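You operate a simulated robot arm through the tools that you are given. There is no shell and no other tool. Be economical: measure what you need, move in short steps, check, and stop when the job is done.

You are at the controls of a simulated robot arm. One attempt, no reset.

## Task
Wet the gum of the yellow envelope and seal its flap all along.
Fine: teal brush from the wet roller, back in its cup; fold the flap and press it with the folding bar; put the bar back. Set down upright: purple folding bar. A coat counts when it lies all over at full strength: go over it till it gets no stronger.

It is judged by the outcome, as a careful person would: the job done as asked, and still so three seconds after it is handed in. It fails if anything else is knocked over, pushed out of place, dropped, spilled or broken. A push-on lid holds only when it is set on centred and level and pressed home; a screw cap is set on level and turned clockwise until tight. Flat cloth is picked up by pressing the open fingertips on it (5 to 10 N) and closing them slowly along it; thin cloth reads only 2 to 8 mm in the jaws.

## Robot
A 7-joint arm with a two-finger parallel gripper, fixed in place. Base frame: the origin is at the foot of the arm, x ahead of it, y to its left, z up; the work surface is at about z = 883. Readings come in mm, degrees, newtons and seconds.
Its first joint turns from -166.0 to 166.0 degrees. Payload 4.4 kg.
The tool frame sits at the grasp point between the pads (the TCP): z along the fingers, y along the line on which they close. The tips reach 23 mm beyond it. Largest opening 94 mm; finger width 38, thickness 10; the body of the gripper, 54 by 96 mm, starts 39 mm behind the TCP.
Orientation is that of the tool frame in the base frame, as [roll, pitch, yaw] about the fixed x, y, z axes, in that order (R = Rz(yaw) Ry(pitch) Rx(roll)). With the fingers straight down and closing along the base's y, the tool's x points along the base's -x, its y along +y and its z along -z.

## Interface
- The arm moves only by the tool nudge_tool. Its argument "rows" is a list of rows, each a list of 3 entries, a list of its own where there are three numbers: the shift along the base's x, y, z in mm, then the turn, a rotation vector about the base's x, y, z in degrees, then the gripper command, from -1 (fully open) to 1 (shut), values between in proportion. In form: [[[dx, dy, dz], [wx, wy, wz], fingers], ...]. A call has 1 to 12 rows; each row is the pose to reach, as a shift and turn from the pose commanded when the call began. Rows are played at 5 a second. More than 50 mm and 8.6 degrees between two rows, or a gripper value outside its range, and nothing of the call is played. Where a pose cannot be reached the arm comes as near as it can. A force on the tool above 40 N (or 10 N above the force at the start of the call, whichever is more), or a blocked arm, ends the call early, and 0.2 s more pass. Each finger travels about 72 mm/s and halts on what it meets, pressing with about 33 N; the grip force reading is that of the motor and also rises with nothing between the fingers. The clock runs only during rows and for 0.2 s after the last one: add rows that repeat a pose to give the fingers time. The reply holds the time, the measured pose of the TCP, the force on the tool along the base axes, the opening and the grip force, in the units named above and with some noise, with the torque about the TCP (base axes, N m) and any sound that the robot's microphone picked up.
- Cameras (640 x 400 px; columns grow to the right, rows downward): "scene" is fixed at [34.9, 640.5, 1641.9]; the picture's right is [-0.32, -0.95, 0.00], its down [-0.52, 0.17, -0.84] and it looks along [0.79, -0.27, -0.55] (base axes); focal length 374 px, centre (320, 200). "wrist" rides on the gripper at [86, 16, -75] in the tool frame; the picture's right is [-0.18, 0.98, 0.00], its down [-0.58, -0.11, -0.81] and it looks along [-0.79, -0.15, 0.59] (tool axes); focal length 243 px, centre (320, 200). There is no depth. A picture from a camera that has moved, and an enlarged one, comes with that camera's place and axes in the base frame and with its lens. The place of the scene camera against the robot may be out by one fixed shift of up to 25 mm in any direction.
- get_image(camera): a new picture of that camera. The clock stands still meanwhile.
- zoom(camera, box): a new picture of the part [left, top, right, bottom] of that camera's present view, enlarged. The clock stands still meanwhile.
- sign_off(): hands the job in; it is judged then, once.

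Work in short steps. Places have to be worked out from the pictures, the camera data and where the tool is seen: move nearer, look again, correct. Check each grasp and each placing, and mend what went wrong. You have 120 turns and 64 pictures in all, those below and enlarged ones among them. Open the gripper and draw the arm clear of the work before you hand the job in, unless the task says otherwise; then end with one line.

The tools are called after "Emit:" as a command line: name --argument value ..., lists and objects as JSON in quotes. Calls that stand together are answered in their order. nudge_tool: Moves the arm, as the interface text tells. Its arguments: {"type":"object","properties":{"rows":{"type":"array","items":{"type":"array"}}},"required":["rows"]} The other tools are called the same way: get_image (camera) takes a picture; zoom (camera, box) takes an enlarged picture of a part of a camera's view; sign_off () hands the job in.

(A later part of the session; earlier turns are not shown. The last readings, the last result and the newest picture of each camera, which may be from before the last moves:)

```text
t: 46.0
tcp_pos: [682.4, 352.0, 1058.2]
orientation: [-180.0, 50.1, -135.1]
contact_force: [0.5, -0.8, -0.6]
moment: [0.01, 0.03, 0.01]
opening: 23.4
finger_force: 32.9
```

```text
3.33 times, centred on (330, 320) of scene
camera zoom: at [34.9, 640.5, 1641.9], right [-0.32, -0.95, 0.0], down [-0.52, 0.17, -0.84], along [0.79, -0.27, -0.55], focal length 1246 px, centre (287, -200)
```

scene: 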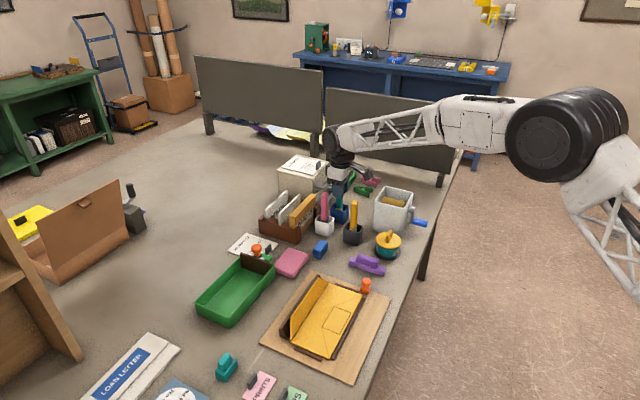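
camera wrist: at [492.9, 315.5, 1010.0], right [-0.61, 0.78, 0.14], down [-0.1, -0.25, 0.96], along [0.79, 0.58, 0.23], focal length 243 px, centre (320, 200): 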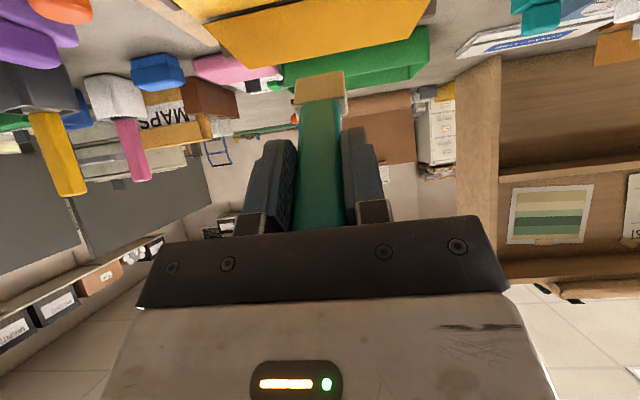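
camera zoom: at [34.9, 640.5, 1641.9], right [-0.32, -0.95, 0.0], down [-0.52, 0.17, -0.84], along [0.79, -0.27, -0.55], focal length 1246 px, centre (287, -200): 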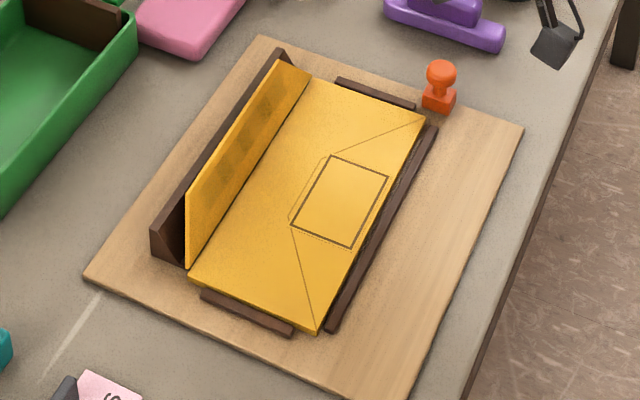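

All settled flat and in place, with wet cells visible along the flap, fainter toward the far end. I make another firm pass from the far end to the near end.

Emit:
nudge_tool --rows '[[[-5, 10, -40], [0, 0, 0], 1], [[-3, 13, -70], [0, 0, 0], 1], [[5.6, 22, -79], [0, 0, 0], 1], [[5.6, 22, -79], [0, 0, 0], 1], [[-1, 29, -79], [0, 0, 0], 1], [[-8, 36, -79], [0, 0, 0], 1], [[-15, 43, -79], [0, 0, 0], 1], [[-22, 50, -79], [0, 0, 0], 1], [[-29, 57, -79], [0, 0, 0], 1], [[-36, 64, -79], [0, 0, 0], 1], [[-43, 71, -79], [0, 0, 0], 1], [[-50, 78, -79], [0, 0, 0], 1]]'

Emit:
nudge_tool --rows '[[[-7, 7, 0], [0, 0, 0], 1], [[-14, 14, 0], [0, 0, 0], 1], [[-21, 21, 0], [0, 0, 0], 1], [[-28, 28, 0], [0, 0, 0], 1], [[-35, 35, 0], [0, 0, 0], 1], [[-42, 42, 0], [0, 0, 0], 1], [[-49, 49, 0], [0, 0, 0], 1], [[-56, 56, 0], [0, 0, 0], 1], [[-63, 63, 0], [0, 0, 0], 1], [[-70, 70, 0], [0, 0, 0], 1], [[-75, 75, 0], [0, 0, 0], 1], [[-75, 75, 0], [0, 0, 0], 1]]'

```text
t: 48.6
tcp_pos: [632.6, 431.3, 981.5]
orientation: [-180.0, 50.0, -135.0]
contact_force: [-9.9, -20.8, 16.4]
moment: [-0.38, -0.11, -0.34]
opening: 23.5
finger_force: 32.7
```

```text
t: 51.2
tcp_pos: [557.7, 506.6, 981.8]
orientation: [-180.0, 50.1, -134.9]
contact_force: [-0.6, -1.9, 0.1]
moment: [-0.07, 0.01, -0.08]
opening: 23.5
finger_force: 32.9
```

The tuft has passed the near end, so I retract, come back in at the lower part of the flap and sweep to the far end.

Emit:
nudge_tool --rows '[[[-20, -20, 20], [0, 0, 0], 1], [[-9, -31, 10], [0, 0, 0], 1], [[6, -16.6, -6.5], [0, 0, 0], 1], [[6, -16.6, -6.5], [0, 0, 0], 1], [[13, -23.6, -6.5], [0, 0, 0], 1], [[20, -30.6, -6.5], [0, 0, 0], 1], [[27, -37.6, -6.5], [0, 0, 0], 1], [[34, -44.6, -6.5], [0, 0, 0], 1], [[41, -51.6, -6.5], [0, 0, 0], 1], [[48, -58.6, -6.5], [0, 0, 0], 1], [[55, -65.6, -6.5], [0, 0, 0], 1], [[62, -72.6, -6.5], [0, 0, 0], 1]]'

Emit:
nudge_tool --rows '[[[7, -7, 0], [0, 0, 0], 1], [[14, -14, 0], [0, 0, 0], 1], [[21, -21, 0], [0, 0, 0], 1], [[28, -28, 0], [0, 0, 0], 1], [[35, -35, 0], [0, 0, 0], 1], [[42, -42, 0], [0, 0, 0], 1], [[49, -49, 0], [0, 0, 0], 1], [[56, -56, 0], [0, 0, 0], 1], [[63, -63, 0], [0, 0, 0], 1], [[66, -66, 0], [0, 0, 0], 1]]'

Emit:
zoom --camera "scene" --box '[280, 265, 360, 345]'

```text
t: 53.8
tcp_pos: [620.5, 434.4, 972.6]
orientation: [-179.9, 50.0, -135.0]
contact_force: [-0.8, -0.2, -0.3]
moment: [0.0, 0.05, 0.03]
opening: 23.4
finger_force: 33.3
```

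```text
t: 56.0
tcp_pos: [686.3, 367.3, 975.1]
orientation: [180.0, 50.2, -135.0]
contact_force: [0.0, 0.4, -0.7]
moment: [0.02, 0.05, 0.03]
opening: 23.4
finger_force: 33.3
```

```text
5.00 times, centred on (320, 305) of scene
camera zoom: at [34.9, 640.5, 1641.9], right [-0.32, -0.95, 0.0], down [-0.52, 0.17, -0.84], along [0.79, -0.27, -0.55], focal length 1869 px, centre (320, -325)
```

zoom: 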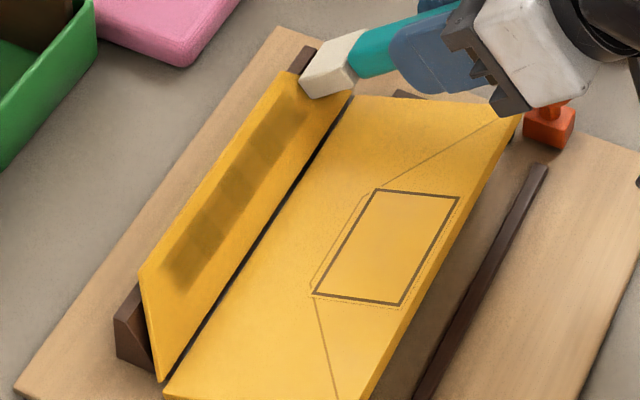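

A dark band now runs almost the whole length. I go over it again at mid height, far to near, to bring it to full strength.

Emit:
nudge_tool --rows '[[[-8, -2, 4], [0, 0, 0], 1], [[-3, 9, 6], [0, 0, 0], 1], [[-10, 17, 6], [0, 0, 0], 1], [[-17, 24, 6], [0, 0, 0], 1], [[-24, 31, 6], [0, 0, 0], 1], [[-31, 38, 6], [0, 0, 0], 1], [[-38, 45, 6], [0, 0, 0], 1], [[-45, 52, 6], [0, 0, 0], 1], [[-52, 59, 6], [0, 0, 0], 1], [[-59, 66, 6], [0, 0, 0], 1], [[-66, 73, 6], [0, 0, 0], 1]]'

Emit:
nudge_tool --rows '[[[-7, 7, 0], [0, 0, 0], 1], [[-14, 14, 0], [0, 0, 0], 1], [[-21, 21, 0], [0, 0, 0], 1], [[-28, 28, 0], [0, 0, 0], 1], [[-35, 35, 0], [0, 0, 0], 1], [[-42, 42, 0], [0, 0, 0], 1], [[-49, 49, 0], [0, 0, 0], 1], [[-54, 54, 0], [0, 0, 0], 1], [[-54, 54, 0], [0, 0, 0], 1]]'

```text
t: 58.4
tcp_pos: [618.6, 439.8, 980.1]
orientation: [180.0, 50.0, -134.9]
contact_force: [0.8, 0.4, -0.6]
moment: [-0.01, 0.02, 0.0]
opening: 23.2
finger_force: 33.2
```

```text
t: 60.4
tcp_pos: [564.9, 494.8, 980.2]
orientation: [-180.0, 50.1, -135.0]
contact_force: [-0.3, -1.2, 0.3]
moment: [-0.03, 0.01, 0.03]
opening: 23.5
finger_force: 33.9
```

Now an upper pass, near to far, slightly firmer.

Emit:
nudge_tool --rows '[[[5, 2, 5], [0, 0, 0], 1], [[11, 1, 6], [0, 0, 0], 1], [[18, -6, 6], [0, 0, 0], 1], [[25, -13, 6], [0, 0, 0], 1], [[32, -20, 6], [0, 0, 0], 1], [[39, -27, 6], [0, 0, 0], 1], [[46, -34, 6], [0, 0, 0], 1], [[53, -41, 6], [0, 0, 0], 1], [[60, -48, 6], [0, 0, 0], 1], [[67, -55, 6], [0, 0, 0], 1], [[74, -62, 6], [0, 0, 0], 1]]'

Emit:
nudge_tool --rows '[[[7, -7, 0], [0, 0, 0], 1], [[14, -14, 0], [0, 0, 0], 1], [[21, -21, 0], [0, 0, 0], 1], [[28, -28, 0], [0, 0, 0], 1], [[35, -35, 0], [0, 0, 0], 1], [[42, -42, 0], [0, 0, 0], 1], [[47, -47, 0], [0, 0, 0], 1], [[47, -47, 0], [0, 0, 0], 1]]'

Emit:
zoom --camera "scene" --box '[280, 265, 360, 345]'

```text
t: 62.8
tcp_pos: [638.8, 432.2, 986.6]
orientation: [180.0, 50.0, -134.9]
contact_force: [-3.6, -1.3, 1.8]
moment: [0.04, 0.07, 0.13]
opening: 23.6
finger_force: 32.8
```

```text
t: 64.6
tcp_pos: [686.5, 384.2, 985.9]
orientation: [-179.9, 50.2, -135.0]
contact_force: [-2.9, -2.9, 3.2]
moment: [0.01, -0.02, 0.02]
opening: 23.3
finger_force: 33.0
```

```text
5.00 times, centred on (320, 305) of scene
camera zoom: at [34.9, 640.5, 1641.9], right [-0.32, -0.95, 0.0], down [-0.52, 0.17, -0.84], along [0.79, -0.27, -0.55], focal length 1869 px, centre (320, -325)
```

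zoom: 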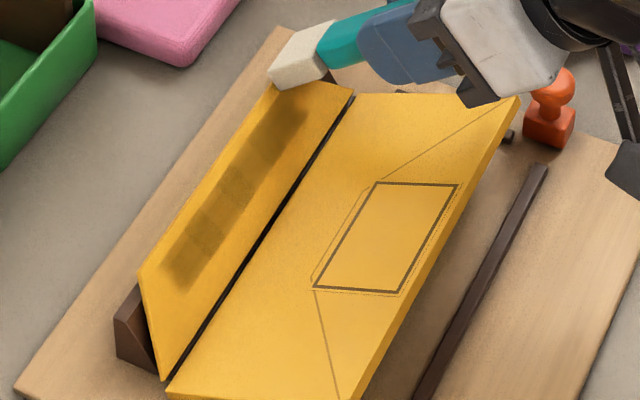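

The middle section is still lighter than the ends. I do a slower, firmer mid-height pass from far to near.

Emit:
nudge_tool --rows '[[[-4, -4, -4], [0, 0, 0], 1], [[-8, 0, -6], [0, 0, 0], 1], [[-13, 5, -6], [0, 0, 0], 1], [[-18, 10, -6], [0, 0, 0], 1], [[-23, 15, -6], [0, 0, 0], 1], [[-28, 20, -6], [0, 0, 0], 1], [[-33, 25, -6], [0, 0, 0], 1], [[-38, 30, -6], [0, 0, 0], 1], [[-43, 35, -6], [0, 0, 0], 1], [[-48, 40, -6], [0, 0, 0], 1], [[-53, 45, -6], [0, 0, 0], 1], [[-58, 50, -6], [0, 0, 0], 1]]'

Emit:
nudge_tool --rows '[[[-4, 4, 0], [0, 0, 0], 1], [[-8, 8, 0], [0, 0, 0], 1], [[-12, 12, 0], [0, 0, 0], 1], [[-16, 16, 0], [0, 0, 0], 1], [[-20, 20, 0], [0, 0, 0], 1], [[-24, 24, 0], [0, 0, 0], 1], [[-28, 28, 0], [0, 0, 0], 1], [[-32, 32, 0], [0, 0, 0], 1], [[-36, 36, 0], [0, 0, 0], 1], [[-40, 40, 0], [0, 0, 0], 1], [[-45, 45, 0], [0, 0, 0], 1], [[-50, 50, 0], [0, 0, 0], 1]]'

Emit:
nudge_tool --rows '[[[5, -5, 0], [0, 0, 0], 1], [[10, -10, 0], [0, 0, 0], 1], [[15, -15, 0], [0, 0, 0], 1], [[20, -20, 0], [0, 0, 0], 1], [[25, -25, 0], [0, 0, 0], 1], [[30, -30, 0], [0, 0, 0], 1], [[35, -35, 0], [0, 0, 0], 1], [[40, -40, 0], [0, 0, 0], 1], [[45, -45, 0], [0, 0, 0], 1], [[50, -50, 0], [0, 0, 0], 1], [[55, -55, 0], [0, 0, 0], 1], [[60, -60, 0], [0, 0, 0], 1]]'

Emit:
nudge_tool --rows '[[[7, -7, 0], [0, 0, 0], 1], [[14, -14, 0], [0, 0, 0], 1], [[21, -21, 0], [0, 0, 0], 1], [[28, -28, 0], [0, 0, 0], 1], [[35, -35, 0], [0, 0, 0], 1], [[42, -42, 0], [0, 0, 0], 1], [[47, -47, 0], [0, 0, 0], 1], [[47, -47, 0], [0, 0, 0], 1]]'

Emit:
zoom --camera "scene" --box '[280, 265, 360, 345]'

```text
t: 67.2
tcp_pos: [629.1, 435.4, 980.8]
orientation: [-180.0, 50.2, -135.0]
contact_force: [-10.3, -21.1, 16.8]
moment: [-0.38, -0.13, -0.39]
opening: 23.2
finger_force: 33.0
```

```text
t: 69.8
tcp_pos: [577.9, 485.8, 979.9]
orientation: [179.9, 50.1, -135.0]
contact_force: [-3.4, -9.7, 8.1]
moment: [-0.19, -0.04, -0.18]
opening: 23.7
finger_force: 32.7
```

```text
t: 72.4
tcp_pos: [638.1, 424.0, 980.3]
orientation: [-179.9, 50.1, -135.0]
contact_force: [-4.6, -2.2, 3.3]
moment: [0.04, 0.16, 0.12]
opening: 23.2
finger_force: 33.1
```

```text
t: 74.2
tcp_pos: [685.9, 378.5, 981.3]
orientation: [-180.0, 50.2, -135.0]
contact_force: [-5.1, -3.7, 3.9]
moment: [0.07, 0.11, 0.14]
opening: 23.2
finger_force: 32.8
```

```text
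5.00 times, centred on (320, 305) of scene
camera zoom: at [34.9, 640.5, 1641.9], right [-0.32, -0.95, 0.0], down [-0.52, 0.17, -0.84], along [0.79, -0.27, -0.55], focal length 1869 px, centre (320, -325)
```

zoom: 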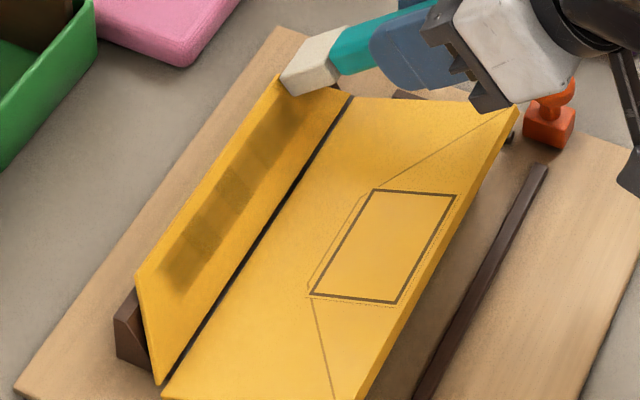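

The middle did not darken further, so the brush has likely run dry. I withdraw, straighten up and go back to the roller.

Emit:
nudge_tool --rows '[[[-10, -10, 10], [0, 0, 0], 1], [[-20, -20, 40], [0, 0, 0], 1], [[-20, -20, 80], [-4, 4, 0], 1], [[-20, -20, 120], [-9, 9, 0], 1], [[-15, -25, 150], [-15, 15, 0], 1], [[-5, -35, 170], [-21, 21, 0], 1], [[10, -50, 180], [-27, 27, 0], 1], [[35, -75, 180], [-33, 33, 0], 1], [[60, -100, 180], [-35.4, 35.4, 0], 1], [[90, -130, 180], [-35.4, 35.4, 0], 1], [[120, -160, 180], [-35.4, 35.4, 0], 1]]'

Emit:
nudge_tool --rows '[[[30, -30, 0], [0, 0, 0], 1], [[60, -60, 0], [0, 0, 0], 1], [[90, -90, 0], [0, 0, 0], 1], [[120, -113, 0], [0, 0, 0], 1], [[120, -113, 0], [0, 0, 0], 1]]'

```text
t: 76.6
tcp_pos: [808.0, 218.7, 1161.2]
orientation: [-180.0, 0.0, -135.1]
contact_force: [-0.1, -0.1, -0.3]
moment: [0.03, 0.01, 0.01]
opening: 23.3
finger_force: 32.5
```

```text
t: 77.8
tcp_pos: [924.8, 105.2, 1160.0]
orientation: [179.9, 0.0, -135.0]
contact_force: [-0.6, -1.1, -0.7]
moment: [0.02, 0.02, 0.01]
opening: 23.4
finger_force: 33.4
```

I'm over the roller again; I descend to light contact and rub longer.

Emit:
nudge_tool --rows '[[[2, -2, -30], [0, 0, 0], 1], [[2, -2, -60], [0, 0, 0], 1], [[2, -2, -74], [0, 0, 0], 1], [[2, -2, -77], [0, 0, 0], 1], [[2, -2, -79], [0, 0, 0], 1], [[2, -2, -79], [0, 0, 0], 1]]'

Emit:
nudge_tool --rows '[[[5, 5, 0], [0, 0, 0], 1], [[10, 10, 0], [0, 0, 0], 1], [[5, 5, 0], [0, 0, 0], 1], [[0, 0, 0], [0, 0, 0], 1], [[-5, -5, 0], [0, 0, 0], 1], [[-10, -10, 0], [0, 0, 0], 1], [[-5, -5, 0], [0, 0, 0], 1], [[0, 0, 0], [0, 0, 0], 1], [[3, -3, 0], [0, 0, 0], 1], [[-3, 3, 0], [0, 0, 0], 1], [[0, 0, 0], [0, 0, 0], 1], [[0, 0, 0], [0, 0, 0], 1]]'

```text
t: 79.2
tcp_pos: [926.8, 102.8, 1081.1]
orientation: [-180.0, 0.0, -135.0]
contact_force: [0.8, -1.2, 4.1]
moment: [-0.07, -0.02, -0.06]
opening: 23.6
finger_force: 33.2
```

```text
t: 81.8
tcp_pos: [927.0, 104.4, 1081.8]
orientation: [-179.9, 0.0, -135.0]
contact_force: [-1.0, 1.8, 4.3]
moment: [0.13, 0.05, 0.05]
opening: 23.6
finger_force: 32.9
```

Reloaded with 4 N contact. I return to the flap and tilt the brush again.

Emit:
nudge_tool --rows '[[[0, 0, 40], [0, 0, 0], 1], [[0, 0, 78], [0, 0, 0], 1], [[-30, 29, 78], [0, 0, 0], 1], [[-60, 57, 78], [0, 0, 0], 1], [[-90, 86, 78], [0, 0, 0], 1], [[-119, 114, 78], [0, 0, 0], 1]]'

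Emit:
nudge_tool --rows '[[[-25, 23, 0], [5, -5, 0], 1], [[-50, 46, 0], [10, -10, 0], 1], [[-75, 70, -5], [16, -16, 0], 1], [[-100, 93, -10], [22, -22, 0], 1], [[-125, 117, -20], [28, -28, 0], 1], [[-145, 140, -40], [33, -33, 0], 1], [[-161, 160, -80], [35.4, -35.4, 0], 1], [[-161, 160, -120], [35.4, -35.4, 0], 1], [[-161, 160, -150], [35.4, -35.4, 0], 1], [[-161, 160, -150], [35.4, -35.4, 0], 1]]'

```text
t: 83.2
tcp_pos: [809.9, 218.3, 1158.2]
orientation: [179.9, 0.0, -135.0]
contact_force: [0.1, 0.0, -0.4]
moment: [-0.01, 0.01, 0.02]
opening: 23.4
finger_force: 33.0
```

```text
t: 85.4
tcp_pos: [646.6, 376.0, 1010.0]
orientation: [-180.0, 50.1, -134.9]
contact_force: [0.8, -0.4, -0.4]
moment: [-0.02, -0.01, -0.01]
opening: 23.1
finger_force: 32.9
```

I engage at mid height and sweep toward the near end through the lighter middle.

Emit:
nudge_tool --rows '[[[10, 10, -20], [0, 0, 0], 1], [[20, 20.5, -29.5], [0, 0, 0], 1], [[15, 25.5, -29.5], [0, 0, 0], 1], [[10, 30.5, -29.5], [0, 0, 0], 1], [[5, 35.5, -29.5], [0, 0, 0], 1], [[0, 40.5, -29.5], [0, 0, 0], 1], [[-5, 45.5, -29.5], [0, 0, 0], 1], [[-10, 50.5, -29.5], [0, 0, 0], 1], [[-15, 55.5, -29.5], [0, 0, 0], 1], [[-20, 60.5, -29.5], [0, 0, 0], 1], [[-25, 65.5, -29.5], [0, 0, 0], 1], [[-30, 70.5, -29.5], [0, 0, 0], 1]]'

Emit:
nudge_tool --rows '[[[-5, 5, 0], [0, 0, 0], 1], [[-10, 10, 0], [0, 0, 0], 1], [[-15, 15, 0], [0, 0, 0], 1], [[-20, 20, 0], [0, 0, 0], 1], [[-25, 25, 0], [0, 0, 0], 1], [[-30, 30, 0], [0, 0, 0], 1], [[-35, 35, 0], [0, 0, 0], 1], [[-40, 40, 0], [0, 0, 0], 1], [[-45, 45, 0], [0, 0, 0], 1], [[-45, 45, 0], [0, 0, 0], 1]]'

Emit:
nudge_tool --rows '[[[5, -5, 0], [0, 0, 0], 1], [[10, -10, 0], [0, 0, 0], 1], [[15, -15, 0], [0, 0, 0], 1], [[20, -20, 0], [0, 0, 0], 1], [[25, -25, 0], [0, 0, 0], 1], [[30, -30, 0], [0, 0, 0], 1], [[35, -35, 0], [0, 0, 0], 1], [[40, -40, 0], [0, 0, 0], 1], [[45, -45, 0], [0, 0, 0], 1], [[50, -50, 0], [0, 0, 0], 1], [[55, -55, 0], [0, 0, 0], 1], [[60, -60, 0], [0, 0, 0], 1]]'

Emit:
nudge_tool --rows '[[[5, -5, 0], [0, 0, 0], 1], [[10, -10, 0], [0, 0, 0], 1], [[15, -15, 0], [0, 0, 0], 1], [[20, -20, 0], [0, 0, 0], 1], [[25, -25, 0], [0, 0, 0], 1], [[30, -30, 0], [0, 0, 0], 1], [[35, -35, 0], [0, 0, 0], 1], [[40, -40, 0], [0, 0, 0], 1], [[45, -45, 0], [0, 0, 0], 1], [[50, -50, 0], [0, 0, 0], 1], [[50, -50, 0], [0, 0, 0], 1]]'

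Emit:
zoom --camera "scene" --box '[280, 265, 360, 345]'

```text
t: 88.0
tcp_pos: [617.7, 447.0, 979.0]
orientation: [180.0, 50.2, -135.0]
contact_force: [-7.6, -18.1, 16.4]
moment: [-0.29, -0.21, -0.36]
opening: 23.6
finger_force: 33.1
```

```text
t: 90.2
tcp_pos: [572.5, 492.4, 978.5]
orientation: [180.0, 50.0, -135.0]
contact_force: [-7.3, -11.8, 10.5]
moment: [-0.24, -0.06, -0.25]
opening: 23.5
finger_force: 33.3
```

```text
t: 92.8
tcp_pos: [632.4, 433.3, 979.4]
orientation: [180.0, 50.2, -135.0]
contact_force: [-2.9, -1.0, 2.7]
moment: [0.04, 0.09, 0.08]
opening: 23.6
finger_force: 32.6
```

```text
t: 95.2
tcp_pos: [683.4, 381.7, 979.4]
orientation: [180.0, 50.2, -135.0]
contact_force: [-0.2, -0.2, 0.0]
moment: [-0.03, 0.02, 0.0]
opening: 23.3
finger_force: 33.2
```

```text
5.00 times, centred on (320, 305) of scene
camera zoom: at [34.9, 640.5, 1641.9], right [-0.32, -0.95, 0.0], down [-0.52, 0.17, -0.84], along [0.79, -0.27, -0.55], focal length 1869 px, centre (320, -325)
```

zoom: 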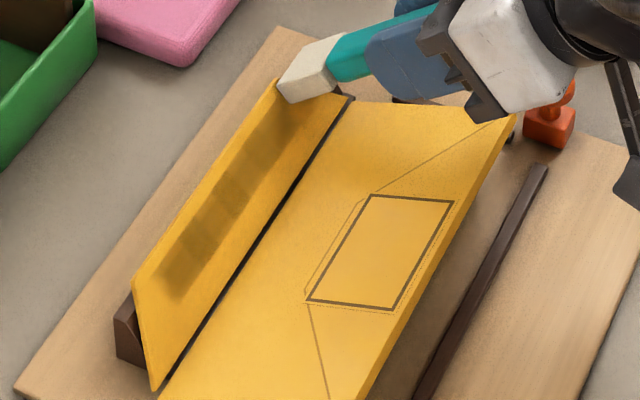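

I withdraw fully and check the envelope's place and the coat in one enlarged view.

Emit:
nudge_tool --rows '[[[-10, -10, 10], [0, 0, 0], 1], [[-22, -22, 40], [0, 0, 0], 1], [[-22, -22, 80], [0, 0, 0], 1], [[-22, -22, 110], [0, 0, 0], 1], [[-22, -22, 110], [0, 0, 0], 1]]'

Emit:
zoom --camera "scene" --box '[285, 270, 365, 365]'

Emit:
zoom --camera "scene" --box '[290, 275, 335, 325]'

```text
t: 96.4
tcp_pos: [660.6, 362.8, 1089.5]
orientation: [180.0, 50.1, -135.0]
contact_force: [-0.6, 0.2, -0.6]
moment: [0.0, 0.02, -0.01]
opening: 23.5
finger_force: 32.8
```

```text
4.21 times, centred on (325, 318) of scene
camera zoom: at [34.9, 640.5, 1641.9], right [-0.32, -0.95, 0.0], down [-0.52, 0.17, -0.84], along [0.79, -0.27, -0.55], focal length 1574 px, centre (299, -295)
```

zoom: 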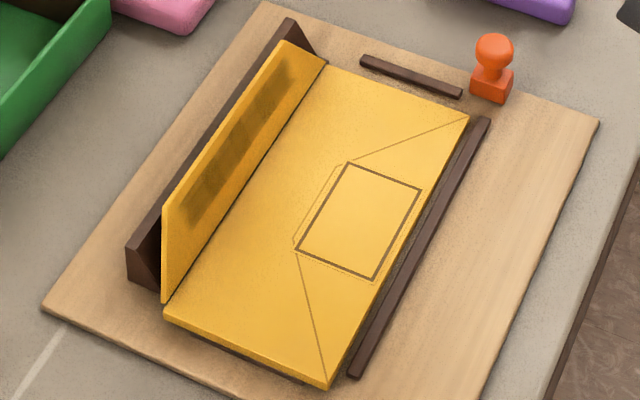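

```text
8.00 times, centred on (312, 300) of scene
camera zoom: at [34.9, 640.5, 1641.9], right [-0.32, -0.95, 0.0], down [-0.52, 0.17, -0.84], along [0.79, -0.27, -0.55], focal length 2991 px, centre (380, -600)
```

zoom: 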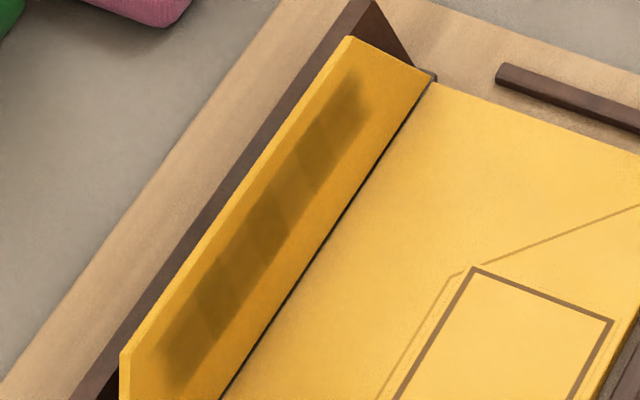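

Two findings: the band is nearly even now, but the envelope slid about 12 mm toward the near end, onto the low end stop. I will make the remaining strokes only toward the far end, which both finishes the coat and carries the envelope back.

Emit:
nudge_tool --rows '[[[-30, 26, 0], [0, 0, 0], 1], [[-60, 52, 0], [0, 0, 0], 1], [[-90, 80, 0], [0, 0, 0], 1], [[-116, 104, -35], [0, 0, 0], 1], [[-116, 104, -70], [0, 0, 0], 1], [[-105, 115, -90], [0, 0, 0], 1], [[-90, 130, -109.5], [0, 0, 0], 1], [[-90, 130, -109.5], [0, 0, 0], 1]]'

Emit:
nudge_tool --rows '[[[5, -5, 0], [0, 0, 0], 1], [[10, -10, 0], [0, 0, 0], 1], [[15, -15, 0], [0, 0, 0], 1], [[20, -20, 0], [0, 0, 0], 1], [[25, -25, 0], [0, 0, 0], 1], [[30, -30, 0], [0, 0, 0], 1], [[35, -35, 0], [0, 0, 0], 1], [[40, -40, 0], [0, 0, 0], 1], [[45, -45, 0], [0, 0, 0], 1], [[50, -50, 0], [0, 0, 0], 1], [[55, -55, 0], [0, 0, 0], 1], [[60, -60, 0], [0, 0, 0], 1]]'

Emit:
nudge_tool --rows '[[[5, -5, 0], [0, 0, 0], 1], [[10, -10, 0], [0, 0, 0], 1], [[15, -15, 0], [0, 0, 0], 1], [[20, -20, 0], [0, 0, 0], 1], [[25, -25, 0], [0, 0, 0], 1], [[30, -30, 0], [0, 0, 0], 1], [[35, -35, 0], [0, 0, 0], 1], [[40, -40, 0], [0, 0, 0], 1], [[45, -45, 0], [0, 0, 0], 1], [[45, -45, 0], [0, 0, 0], 1]]'

Emit:
nudge_tool --rows '[[[-10, -10, 10], [0, 0, 0], 1], [[-22, -22, 40], [0, 0, 0], 1], [[-22, -22, 80], [0, 0, 0], 1], [[-22, -22, 110], [0, 0, 0], 1], [[-22, -22, 110], [0, 0, 0], 1]]'

Emit:
zoom --camera "scene" --box '[285, 270, 365, 365]'

```text
t: 98.2
tcp_pos: [570.5, 490.8, 981.2]
orientation: [180.0, 50.0, -135.0]
contact_force: [-0.7, -0.5, -0.6]
moment: [0.03, 0.0, 0.01]
opening: 23.4
finger_force: 32.5
```

```text
t: 100.8
tcp_pos: [630.9, 430.6, 980.4]
orientation: [180.0, 50.0, -134.9]
contact_force: [0.0, 0.5, 0.0]
moment: [0.02, 0.04, 0.01]
opening: 23.5
finger_force: 33.1
```

```text
t: 103.0
tcp_pos: [676.0, 385.7, 979.5]
orientation: [180.0, 50.1, -135.0]
contact_force: [-0.8, -0.6, 0.3]
moment: [-0.02, 0.0, 0.02]
opening: 23.3
finger_force: 32.7
```

```text
t: 104.2
tcp_pos: [654.1, 363.2, 1090.9]
orientation: [179.9, 50.0, -135.1]
contact_force: [0.7, 0.7, -0.5]
moment: [-0.01, 0.01, 0.02]
opening: 23.2
finger_force: 32.5
```

```text
4.21 times, centred on (325, 318) of scene
camera zoom: at [34.9, 640.5, 1641.9], right [-0.32, -0.95, 0.0], down [-0.52, 0.17, -0.84], along [0.79, -0.27, -0.55], focal length 1574 px, centre (299, -295)
```

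zoom: 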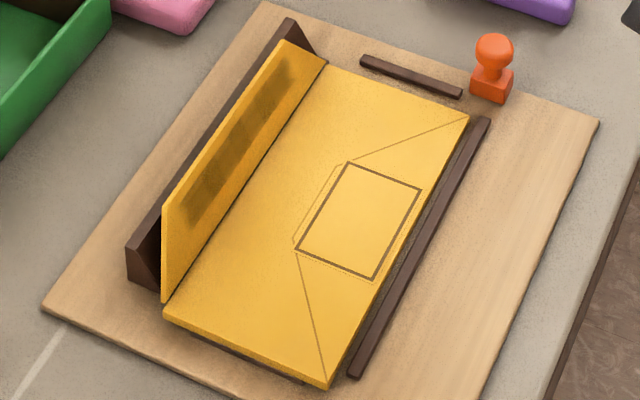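

Nothing changed and the stroke was barely touching. I repeat it about 2.5 mm deeper, for a firm stroke toward the far end.

Emit:
nudge_tool --rows '[[[-30, 30, 0], [0, 0, 0], 1], [[-60, 60, 0], [0, 0, 0], 1], [[-90, 85, 0], [0, 0, 0], 1], [[-109, 104, -35], [0, 0, 0], 1], [[-109, 104, -70], [0, 0, 0], 1], [[-98, 115, -90], [0, 0, 0], 1], [[-81.3, 131.5, -112], [0, 0, 0], 1], [[-81.3, 131.5, -112], [0, 0, 0], 1]]'

Emit:
nudge_tool --rows '[[[5, -5, 0], [0, 0, 0], 1], [[10, -10, 0], [0, 0, 0], 1], [[15, -15, 0], [0, 0, 0], 1], [[20, -20, 0], [0, 0, 0], 1], [[25, -25, 0], [0, 0, 0], 1], [[30, -30, 0], [0, 0, 0], 1], [[35, -35, 0], [0, 0, 0], 1], [[40, -40, 0], [0, 0, 0], 1], [[45, -45, 0], [0, 0, 0], 1], [[50, -50, 0], [0, 0, 0], 1], [[55, -55, 0], [0, 0, 0], 1], [[60, -60, 0], [0, 0, 0], 1]]'

```text
t: 106.0
tcp_pos: [572.5, 498.5, 979.4]
orientation: [180.0, 50.1, -135.0]
contact_force: [-16.1, -16.5, 17.6]
moment: [-0.25, 0.05, -0.1]
opening: 23.5
finger_force: 33.2
```

```text
t: 108.6
tcp_pos: [632.5, 435.5, 978.5]
orientation: [180.0, 50.1, -135.0]
contact_force: [0.5, 0.4, -0.5]
moment: [0.0, 0.01, 0.03]
opening: 23.5
finger_force: 32.8
```

Firm at the start but no force mid-way; I check what the flap is doing.

Emit:
zoom --camera "scene" --box '[285, 265, 365, 365]'

```text
4.00 times, centred on (325, 315) of scene
camera zoom: at [34.9, 640.5, 1641.9], right [-0.32, -0.95, 0.0], down [-0.52, 0.17, -0.84], along [0.79, -0.27, -0.55], focal length 1496 px, centre (300, -260)
```

zoom: 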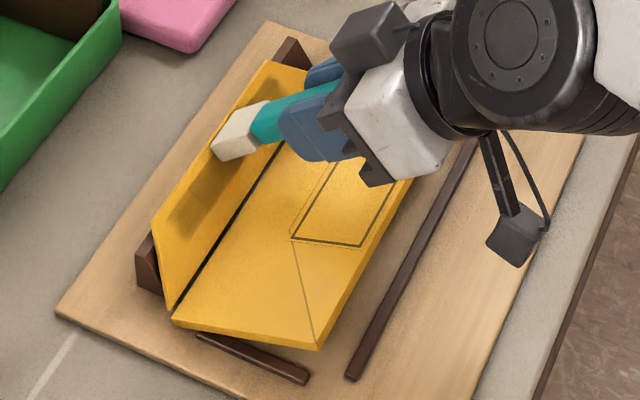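

The envelope was carried back toward the far end and the near half is now dark and even. I finish the stroke.

Emit:
nudge_tool --rows '[[[5, -5, 0], [0, 0, 0], 1], [[10, -10, 0], [0, 0, 0], 1], [[15, -15, 0], [0, 0, 0], 1], [[20, -20, 0], [0, 0, 0], 1], [[25, -25, 0], [0, 0, 0], 1], [[30, -30, 0], [0, 0, 0], 1], [[35, -35, 0], [0, 0, 0], 1], [[40, -40, 0], [0, 0, 0], 1], [[45, -45, 0], [0, 0, 0], 1], [[48, -48, 0], [0, 0, 0], 1], [[48, -48, 0], [0, 0, 0], 1]]'

Emit:
nudge_tool --rows '[[[-10, -10, 10], [0, 0, 0], 1], [[-22, -22, 40], [0, 0, 0], 1], [[-22, -22, 80], [0, 0, 0], 1], [[-22, -22, 110], [0, 0, 0], 1], [[-22, -22, 110], [0, 0, 0], 1]]'

Emit:
zoom --camera "scene" --box '[285, 270, 365, 365]'

```text
t: 111.0
tcp_pos: [680.0, 388.1, 978.1]
orientation: [-180.0, 50.0, -135.0]
contact_force: [0.9, -0.3, -0.2]
moment: [-0.01, 0.02, -0.02]
opening: 23.5
finger_force: 33.2
```

```text
t: 112.2
tcp_pos: [658.7, 365.7, 1090.5]
orientation: [-180.0, 50.0, -135.0]
contact_force: [0.0, 0.2, -0.6]
moment: [-0.04, 0.0, -0.02]
opening: 23.3
finger_force: 33.3
```

```text
4.21 times, centred on (325, 318) of scene
camera zoom: at [34.9, 640.5, 1641.9], right [-0.32, -0.95, 0.0], down [-0.52, 0.17, -0.84], along [0.79, -0.27, -0.55], focal length 1574 px, centre (299, -295)
```

zoom: 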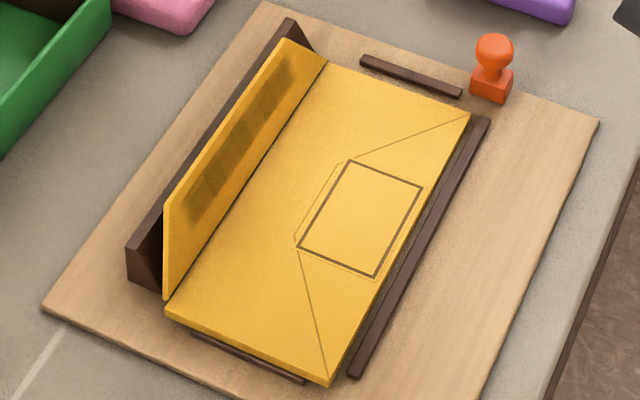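

The far-middle cells look slightly lighter. I reload the brush once more, then press station by station without dragging.

Emit:
nudge_tool --rows '[[[5, -20, 40], [-6, 6, 0], 1], [[20, -40, 65], [-12, 12, 0], 1], [[40, -60, 75], [-18, 18, 0], 1], [[65, -85, 75], [-24, 24, 0], 1], [[95, -112, 75], [-30, 30, 0], 1], [[125, -140, 75], [-35.4, 35.4, 0], 1], [[160, -170, 75], [-35.4, 35.4, 0], 1], [[195, -200, 75], [-35.4, 35.4, 0], 1], [[230, -230, 75], [-35.4, 35.4, 0], 1], [[268, -261, 75], [-35.4, 35.4, 0], 1], [[268, -261, 75], [-35.4, 35.4, 0], 1]]'

Emit:
nudge_tool --rows '[[[0, 0, -40], [0, 0, 0], 1], [[0, 0, -75], [0, 0, 0], 1], [[0, 0, -81], [0, 0, 0], 1], [[0, 0, -84], [0, 0, 0], 1], [[6, 6, -85], [0, 0, 0], 1], [[12, 12, -85], [0, 0, 0], 1], [[6, 6, -85], [0, 0, 0], 1], [[0, 0, -85], [0, 0, 0], 1], [[-6, -6, -85], [0, 0, 0], 1], [[-12, -12, -85], [0, 0, 0], 1], [[-6, -6, -85], [0, 0, 0], 1], [[0, 0, -85], [0, 0, 0], 1]]'

```text
t: 114.6
tcp_pos: [926.7, 104.3, 1165.2]
orientation: [-179.9, 0.0, -135.0]
contact_force: [-0.2, -0.8, -0.6]
moment: [-0.03, -0.01, 0.0]
opening: 23.5
finger_force: 33.1
```

```text
t: 117.2
tcp_pos: [926.7, 103.9, 1079.0]
orientation: [-179.9, 0.0, -135.0]
contact_force: [-0.6, 0.4, 0.3]
moment: [-0.02, 0.03, -0.01]
opening: 23.4
finger_force: 33.1
```

No force at the previous contact height, so the brush may have slid up a few mm in the jaws. I go lower until it touches and rub.

Emit:
nudge_tool --rows '[[[0, 0, -1.5], [0, 0, 0], 1], [[0, 0, -3], [0, 0, 0], 1], [[4, 4, -3.5], [0, 0, 0], 1], [[8, 8, -3.5], [0, 0, 0], 1], [[4, 4, -3.5], [0, 0, 0], 1], [[0, 0, -3.5], [0, 0, 0], 1], [[-4, -4, -3.5], [0, 0, 0], 1], [[-8, -8, -3.5], [0, 0, 0], 1], [[-4, -4, -3.5], [0, 0, 0], 1], [[0, 0, -3.5], [0, 0, 0], 1], [[0, 0, -3.5], [0, 0, 0], 1]]'

```text
t: 119.6
tcp_pos: [925.9, 104.9, 1076.2]
orientation: [180.0, 0.1, -135.1]
contact_force: [-6.5, -7.1, 27.4]
moment: [-0.6, 0.48, -0.05]
opening: 23.4
finger_force: 33.0
```

Well wetted now; the tuft reaches about 115 mm below the TCP. I return to the flap.

Emit:
nudge_tool --rows '[[[0, 0, 40], [0, 0, 0], 1], [[0, 0, 85], [0, 0, 0], 1], [[-30, 29, 85], [0, 0, 0], 1], [[-60, 57, 85], [0, 0, 0], 1], [[-90, 86, 85], [0, 0, 0], 1], [[-119, 114, 85], [0, 0, 0], 1]]'

Emit:
nudge_tool --rows '[[[-25, 23, 0], [5, -5, 0], 1], [[-50, 46, 0], [10, -10, 0], 1], [[-75, 70, -5], [16, -16, 0], 1], [[-100, 93, -10], [22, -22, 0], 1], [[-125, 117, -20], [28, -28, 0], 1], [[-145, 140, -40], [33, -33, 0], 1], [[-161, 160, -80], [35.4, -35.4, 0], 1], [[-161, 160, -120], [35.4, -35.4, 0], 1], [[-161, 160, -150], [35.4, -35.4, 0], 1], [[-161, 160, -150], [35.4, -35.4, 0], 1]]'

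```text
t: 121.0
tcp_pos: [808.7, 219.5, 1158.8]
orientation: [-180.0, 0.0, -135.0]
contact_force: [-0.1, 1.1, -0.6]
moment: [-0.02, 0.03, -0.01]
opening: 23.5
finger_force: 33.2
```

```text
t: 123.2
tcp_pos: [645.2, 378.2, 1006.6]
orientation: [180.0, 50.2, -135.0]
contact_force: [0.2, 0.0, 0.0]
moment: [0.02, 0.03, -0.02]
opening: 23.9
finger_force: 33.2
```

Now station presses along the flap, lifting off between them, starting at q≈189.

Emit:
nudge_tool --rows '[[[14, 14, -22], [0, 0, 0], 1], [[22.6, 22.6, -30], [0, 0, 0], 1], [[22.6, 22.6, -30], [0, 0, 0], 1], [[10.2, 24.2, -23.6], [0, 0, 0], 1], [[8.6, 36.6, -30], [0, 0, 0], 1], [[8.6, 36.6, -30], [0, 0, 0], 1], [[-3.8, 38.2, -23.6], [0, 0, 0], 1], [[-5.4, 50.8, -30], [0, 0, 0], 1], [[-5.4, 50.8, -30], [0, 0, 0], 1], [[-17.8, 52.2, -23.6], [0, 0, 0], 1], [[-19.4, 64.6, -30], [0, 0, 0], 1], [[-19.4, 64.6, -30], [0, 0, 0], 1]]'

Emit:
nudge_tool --rows '[[[-12.4, 1.6, 6.4], [0, 0, 0], 1], [[-14, 14, 0], [0, 0, 0], 1], [[-14, 14, 0], [0, 0, 0], 1], [[-26.4, 15.6, 6.4], [0, 0, 0], 1], [[-28, 28, 0], [0, 0, 0], 1], [[-28, 28, 0], [0, 0, 0], 1], [[-40.4, 29.6, 6.4], [0, 0, 0], 1], [[-42, 42, 0], [0, 0, 0], 1], [[-42, 42, 0], [0, 0, 0], 1], [[-52, 40, 6.4], [0, 0, 0], 1], [[-51, 51, 0], [0, 0, 0], 1], [[-51, 51, 0], [0, 0, 0], 1]]'

Emit:
zoom --camera "scene" --box '[285, 265, 365, 365]'

```text
t: 125.8
tcp_pos: [627.6, 444.1, 978.8]
orientation: [-180.0, 49.9, -135.0]
contact_force: [-0.4, -0.9, -1.7]
moment: [-0.03, 0.0, 0.0]
opening: 23.6
finger_force: 33.1
```

```text
t: 128.4
tcp_pos: [574.9, 494.4, 979.5]
orientation: [180.0, 50.1, -135.0]
contact_force: [0.3, 0.0, -0.3]
moment: [0.0, 0.0, -0.03]
opening: 23.3
finger_force: 32.6
```

```text
4.00 times, centred on (325, 315) of scene
camera zoom: at [34.9, 640.5, 1641.9], right [-0.32, -0.95, 0.0], down [-0.52, 0.17, -0.84], along [0.79, -0.27, -0.55], focal length 1496 px, centre (300, -260)
```

zoom: 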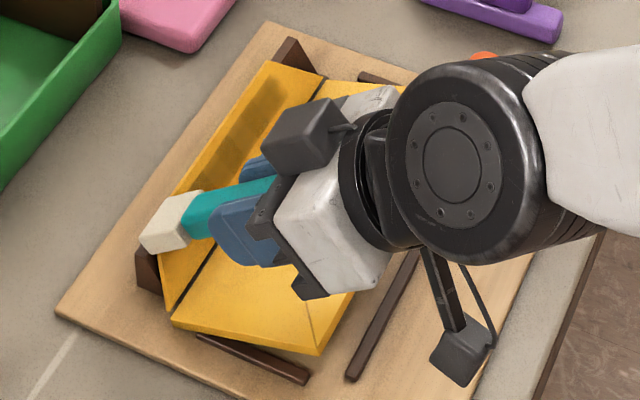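

The visible part looks even now. One more slow stroke toward the far end, slightly deeper, which should also carry the envelope against its far stop.

Emit:
nudge_tool --rows '[[[2.5, 2.5, -3], [0, 0, 0], 1], [[7.5, -2.5, -3], [0, 0, 0], 1], [[12.5, -7.5, -3], [0, 0, 0], 1], [[17.5, -12.5, -3], [0, 0, 0], 1], [[22.5, -17.5, -3], [0, 0, 0], 1], [[27.5, -22.5, -3], [0, 0, 0], 1], [[32.5, -27.5, -3], [0, 0, 0], 1], [[37.5, -32.5, -3], [0, 0, 0], 1], [[42.5, -37.5, -3], [0, 0, 0], 1], [[47.5, -42.5, -3], [0, 0, 0], 1], [[52.5, -47.5, -3], [0, 0, 0], 1], [[57.5, -52.5, -3], [0, 0, 0], 1]]'

Emit:
nudge_tool --rows '[[[5, -5, 0], [0, 0, 0], 1], [[10, -10, 0], [0, 0, 0], 1], [[15, -15, 0], [0, 0, 0], 1], [[20, -20, 0], [0, 0, 0], 1], [[25, -25, 0], [0, 0, 0], 1], [[30, -30, 0], [0, 0, 0], 1], [[35, -35, 0], [0, 0, 0], 1], [[40, -40, 0], [0, 0, 0], 1], [[45, -45, 0], [0, 0, 0], 1], [[50, -50, 0], [0, 0, 0], 1], [[50, -50, 0], [0, 0, 0], 1]]'

Emit:
nudge_tool --rows '[[[-10, -10, 10], [0, 0, 0], 1], [[-22, -22, 40], [0, 0, 0], 1], [[-22, -22, 80], [0, 0, 0], 1], [[-22, -22, 120], [0, 0, 0], 1], [[-10, -30, 150], [-5, 5, 0], 1], [[10, -45, 180], [-11, 11, 0], 1], [[30, -55, 190], [-17, 17, 0], 1], [[50, -65, 190], [-23, 23, 0], 1], [[70, -75, 190], [-29, 29, 0], 1], [[90, -85, 190], [-35.4, 35.4, 0], 1], [[90, -85, 190], [-35.4, 35.4, 0], 1]]'

Emit:
zoom --camera "scene" --box '[285, 270, 365, 365]'

```text
t: 131.0
tcp_pos: [633.8, 442.4, 976.1]
orientation: [-180.0, 50.1, -135.0]
contact_force: [-14.7, -2.4, 27.3]
moment: [1.07, -0.62, 0.51]
opening: 23.3
finger_force: 32.9
```

```text
t: 133.4
tcp_pos: [682.1, 392.4, 976.3]
orientation: [-180.0, 50.1, -135.1]
contact_force: [-4.2, -1.2, 12.9]
moment: [0.43, -0.39, 0.09]
opening: 23.2
finger_force: 32.8
```

```text
refused: row 10 steps farther than a row can; nothing moved
```

```text
4.21 times, centred on (325, 318) of scene
camera zoom: at [34.9, 640.5, 1641.9], right [-0.32, -0.95, 0.0], down [-0.52, 0.17, -0.84], along [0.79, -0.27, -0.55], focal length 1574 px, centre (299, -295)
```

zoom: 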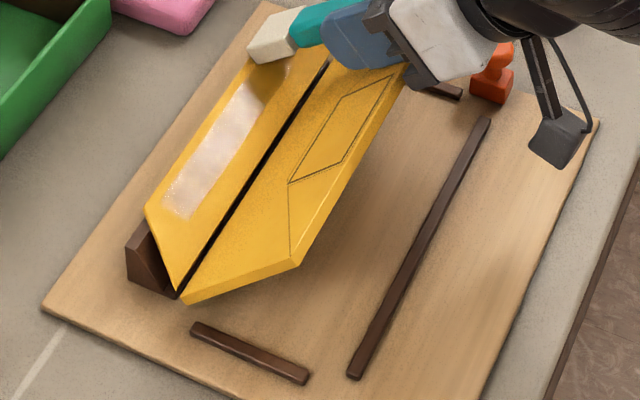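

The wet gum now gleams as one even band. The last retreat was refused for too large a turn; I withdraw along the brush axis so the body can lie down again.

Emit:
nudge_tool --rows '[[[-8, -8, 10], [0, 0, 0], 1], [[-18, -18, 25], [0, 0, 0], 1], [[-24, -24, 50], [0, 0, 0], 1], [[-24, -24, 85], [0, 0, 0], 1], [[-24, -24, 120], [0, 0, 0], 1], [[-15, -30, 150], [-5, 5, 0], 1], [[5, -40, 180], [-11, 11, 0], 1], [[25, -50, 190], [-17, 17, 0], 1], [[45, -60, 190], [-23, 23, 0], 1], [[65, -70, 190], [-29, 29, 0], 1], [[85, -80, 190], [-35, 35, 0], 1], [[90, -85, 190], [-35.4, 35.4, 0], 1]]'

Emit:
zoom --camera "scene" --box '[285, 270, 365, 365]'

```text
t: 136.0
tcp_pos: [775.6, 305.6, 1165.0]
orientation: [-180.0, 0.0, -135.0]
contact_force: [0.8, -0.5, -0.4]
moment: [-0.02, 0.02, 0.01]
opening: 23.4
finger_force: 33.2
```

```text
4.21 times, centred on (325, 318) of scene
camera zoom: at [34.9, 640.5, 1641.9], right [-0.32, -0.95, 0.0], down [-0.52, 0.17, -0.84], along [0.79, -0.27, -0.55], focal length 1574 px, centre (299, -295)
```

zoom: 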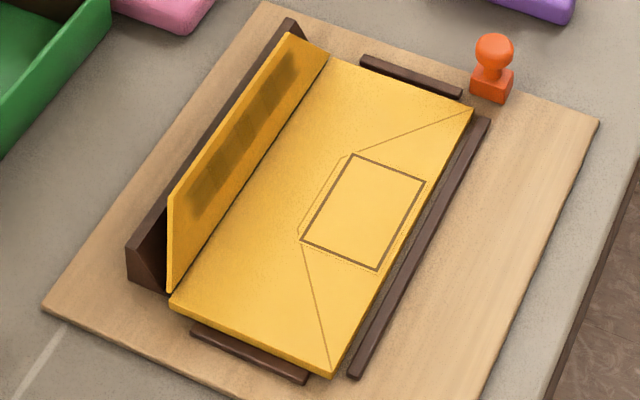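

The envelope is back between its stops. I take one high enlargement of the band to judge the coat.

Emit:
zoom --camera "scene" --box '[300, 275, 345, 325]'

```text
8.00 times, centred on (322, 300) of scene
camera zoom: at [34.9, 640.5, 1641.9], right [-0.32, -0.95, 0.0], down [-0.52, 0.17, -0.84], along [0.79, -0.27, -0.55], focal length 2991 px, centre (300, -600)
```

zoom: 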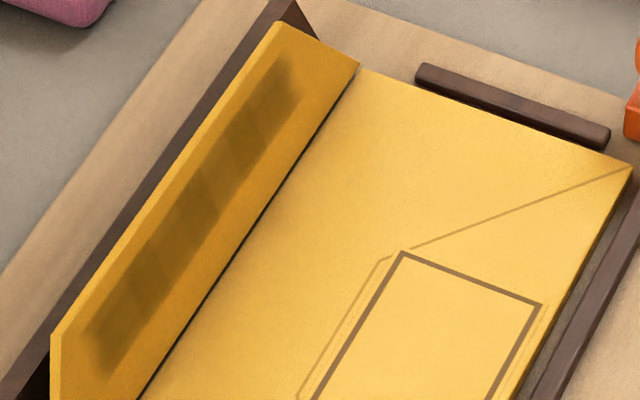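

Most of the band is even, but cells around q≈95 and q≈160 look a touch lighter. I go back for one more firm slow stroke toward the far end.

Emit:
nudge_tool --rows '[[[-30, 22, 0], [5, -5, 0], 1], [[-60, 44, 0], [10, -10, 0], 1], [[-90, 66, 0], [15, -15, 0], 1], [[-120, 88, 0], [20, -20, 0], 1], [[-150, 110, -10], [25, -25, 0], 1], [[-180, 132, -30], [30, -30, 0], 1], [[-211, 153, -65], [35.4, -35.4, 0], 1], [[-211, 153, -110], [35.4, -35.4, 0], 1], [[-211, 153, -155], [35.4, -35.4, 0], 1], [[-211, 153, -155], [35.4, -35.4, 0], 1]]'

Emit:
nudge_tool --rows '[[[14, 14, -22], [0, 0, 0], 1], [[24.4, 24.4, -33], [0, 0, 0], 1], [[24.4, 24.4, -33], [0, 0, 0], 1], [[28.4, 20.4, -33], [0, 0, 0], 1], [[32.4, 16.4, -33], [0, 0, 0], 1], [[36.4, 12.4, -33], [0, 0, 0], 1], [[40.4, 8.4, -33], [0, 0, 0], 1], [[44.4, 4.4, -33], [0, 0, 0], 1], [[48.4, 0.4, -33], [0, 0, 0], 1], [[52.4, -3.6, -33], [0, 0, 0], 1], [[56.4, -7.6, -33], [0, 0, 0], 1], [[60.4, -11.6, -33], [0, 0, 0], 1]]'

Emit:
nudge_tool --rows '[[[4, -4, 0], [0, 0, 0], 1], [[8, -8, 0], [0, 0, 0], 1], [[12, -12, 0], [0, 0, 0], 1], [[16, -16, 0], [0, 0, 0], 1], [[20, -20, 0], [0, 0, 0], 1], [[24, -24, 0], [0, 0, 0], 1], [[28, -28, 0], [0, 0, 0], 1], [[32, -32, 0], [0, 0, 0], 1], [[37, -37, 0], [0, 0, 0], 1], [[42, -42, 0], [0, 0, 0], 1], [[48, -48, 0], [0, 0, 0], 1], [[48, -48, 0], [0, 0, 0], 1]]'

Emit:
nudge_tool --rows '[[[-8, -8, 10], [0, 0, 0], 1], [[-18, -18, 25], [0, 0, 0], 1], [[-24, -24, 50], [0, 0, 0], 1], [[-24, -24, 85], [0, 0, 0], 1], [[-24, -24, 120], [0, 0, 0], 1], [[-15, -30, 150], [-5, 5, 0], 1], [[5, -40, 180], [-11, 11, 0], 1], [[25, -50, 190], [-17, 17, 0], 1], [[45, -60, 190], [-23, 23, 0], 1], [[65, -70, 190], [-29, 29, 0], 1], [[85, -80, 190], [-35, 35, 0], 1], [[90, -85, 190], [-35.4, 35.4, 0], 1]]'

Emit:
zoom --camera "scene" --box '[295, 275, 350, 337]'

```text
refused: row 7 steps farther than a row can; nothing moved
```

```text
t: 138.6
tcp_pos: [832.7, 293.6, 1133.0]
orientation: [-180.0, 0.1, -135.0]
contact_force: [0.0, -0.5, -1.7]
moment: [-0.03, 0.0, -0.01]
opening: 23.5
finger_force: 32.5
```

```text
t: 141.2
tcp_pos: [881.7, 245.1, 1134.2]
orientation: [180.0, 0.0, -134.9]
contact_force: [-0.1, -0.5, -0.2]
moment: [-0.05, -0.01, 0.0]
opening: 23.8
finger_force: 33.3
```

```text
t: 143.8
tcp_pos: [907.7, 152.7, 1242.1]
orientation: [-179.9, -46.6, -135.0]
contact_force: [-0.6, 0.1, -0.2]
moment: [-0.02, 0.03, -0.02]
opening: 23.5
finger_force: 33.0
out of reach, approached as far as the arm can: row 10, 11, 12
```

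```text
6.45 times, centred on (322, 306) of scene
camera zoom: at [34.9, 640.5, 1641.9], right [-0.32, -0.95, 0.0], down [-0.52, 0.17, -0.84], along [0.79, -0.27, -0.55], focal length 2412 px, centre (304, -484)
```

zoom: 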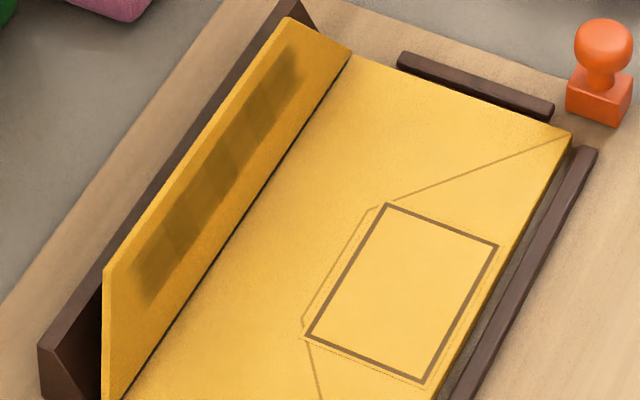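

The first move of that chain was refused, so the rest ran in free space above the table; nothing registered contact, but I won't chain such moves again. I straighten the tool up and check.

Emit:
nudge_tool --rows '[[[0, 0, 0], [5.9, -5.9, 0], 1], [[0, 0, 0], [11.8, -11.8, 0], 1], [[0, 0, 0], [17.7, -17.7, 0], 1], [[0, 0, 0], [23.6, -23.6, 0], 1], [[0, 0, 0], [29.5, -29.5, 0], 1], [[0, 0, 0], [35.4, -35.4, 0], 1], [[0, 0, 0], [35.4, -35.4, 0], 1]]'

Emit:
get_image --camera "scene"

```text
t: 145.4
tcp_pos: [904.3, 153.0, 1240.9]
orientation: [180.0, 3.7, -134.9]
contact_force: [-0.6, 0.1, -0.4]
moment: [-0.03, 0.01, 0.02]
opening: 23.6
finger_force: 32.7
```

```text
11 pictures are left
```

scene: 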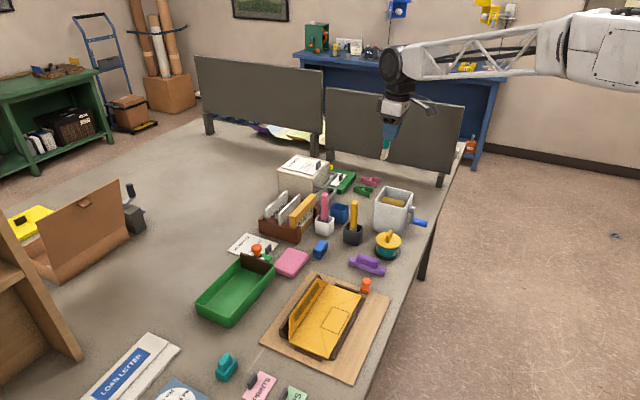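

Everything still stands in place. I remove the 3.7° tilt and rewet at the roller.

Emit:
nudge_tool --rows '[[[10, -25, -20], [-2.6, 2.6, 0], 1], [[22.5, -49, -50], [-2.6, 2.6, 0], 1], [[22.5, -49, -90], [-2.6, 2.6, 0], 1], [[22.5, -49, -130], [-2.6, 2.6, 0], 1], [[22.5, -49, -155], [-2.6, 2.6, 0], 1], [[22.5, -49, -161], [-2.6, 2.6, 0], 1], [[22.5, -49, -164], [-2.6, 2.6, 0], 1], [[22.5, -49, -164], [-2.6, 2.6, 0], 1]]'

```text
t: 147.2
tcp_pos: [926.2, 105.6, 1077.0]
orientation: [180.0, -0.1, -134.9]
contact_force: [-0.1, 0.8, -0.9]
moment: [0.02, -0.03, -0.01]
opening: 23.5
finger_force: 32.6
```

Emit:
nudge_tool --rows '[[[0, 0, -1.5], [0, 0, 0], 1], [[0, 0, -3], [0, 0, 0], 1], [[5, 5, -3.5], [0, 0, 0], 1], [[10, 10, -3.5], [0, 0, 0], 1], [[5, 5, -3.5], [0, 0, 0], 1], [[0, 0, -3.5], [0, 0, 0], 1], [[-5, -5, -3.5], [0, 0, 0], 1], [[-10, -10, -3.5], [0, 0, 0], 1], [[-5, -5, -3.5], [0, 0, 0], 1], [[0, 0, -3.5], [0, 0, 0], 1], [[0, 0, -3.5], [0, 0, 0], 1]]'

```text
t: 149.6
tcp_pos: [926.1, 103.6, 1073.8]
orientation: [180.0, -0.1, -135.0]
contact_force: [-6.4, -11.2, 35.7]
moment: [-0.81, 0.4, -0.07]
opening: 23.6
finger_force: 33.2
```

Wet again. I go back to the flap, checking each leg.

Emit:
nudge_tool --rows '[[[0, 0, 45], [0, 0, 0], 1], [[0, 0, 88], [0, 0, 0], 1], [[-30, 29, 88], [0, 0, 0], 1], [[-60, 57, 88], [0, 0, 0], 1], [[-90, 86, 88], [0, 0, 0], 1], [[-119, 114, 88], [0, 0, 0], 1], [[-150, 143, 88], [0, 0, 0], 1], [[-180, 172, 88], [0, 0, 0], 1], [[-210, 202, 88], [0, 0, 0], 1], [[-240, 232, 88], [0, 0, 0], 1], [[-240, 232, 88], [0, 0, 0], 1]]'

```text
t: 152.0
tcp_pos: [688.6, 335.3, 1160.6]
orientation: [-180.0, 0.0, -135.0]
contact_force: [0.3, 0.2, -1.2]
moment: [0.0, -0.02, 0.0]
opening: 23.5
finger_force: 33.3
```

Emit:
nudge_tool --rows '[[[-15, 15, 0], [5, -5, 0], 1], [[-35, 34, 0], [10.5, -10.5, 0], 1], [[-55, 53, 0], [16, -16, 0], 1], [[-75, 72, -5], [21.5, -21.5, 0], 1], [[-95, 92, -15], [27, -27, 0], 1], [[-112, 110, -35], [32, -32, 0], 1], [[-128, 126, -70], [35.4, -35.4, 0], 1], [[-128, 126, -110], [35.4, -35.4, 0], 1], [[-128, 126, -155], [35.4, -35.4, 0], 1], [[-128, 126, -155], [35.4, -35.4, 0], 1]]'

```text
t: 154.2
tcp_pos: [559.6, 464.1, 1004.8]
orientation: [179.9, 50.0, -135.0]
contact_force: [-0.5, -0.6, 0.5]
moment: [-0.01, 0.01, -0.02]
opening: 23.5
finger_force: 33.2
```

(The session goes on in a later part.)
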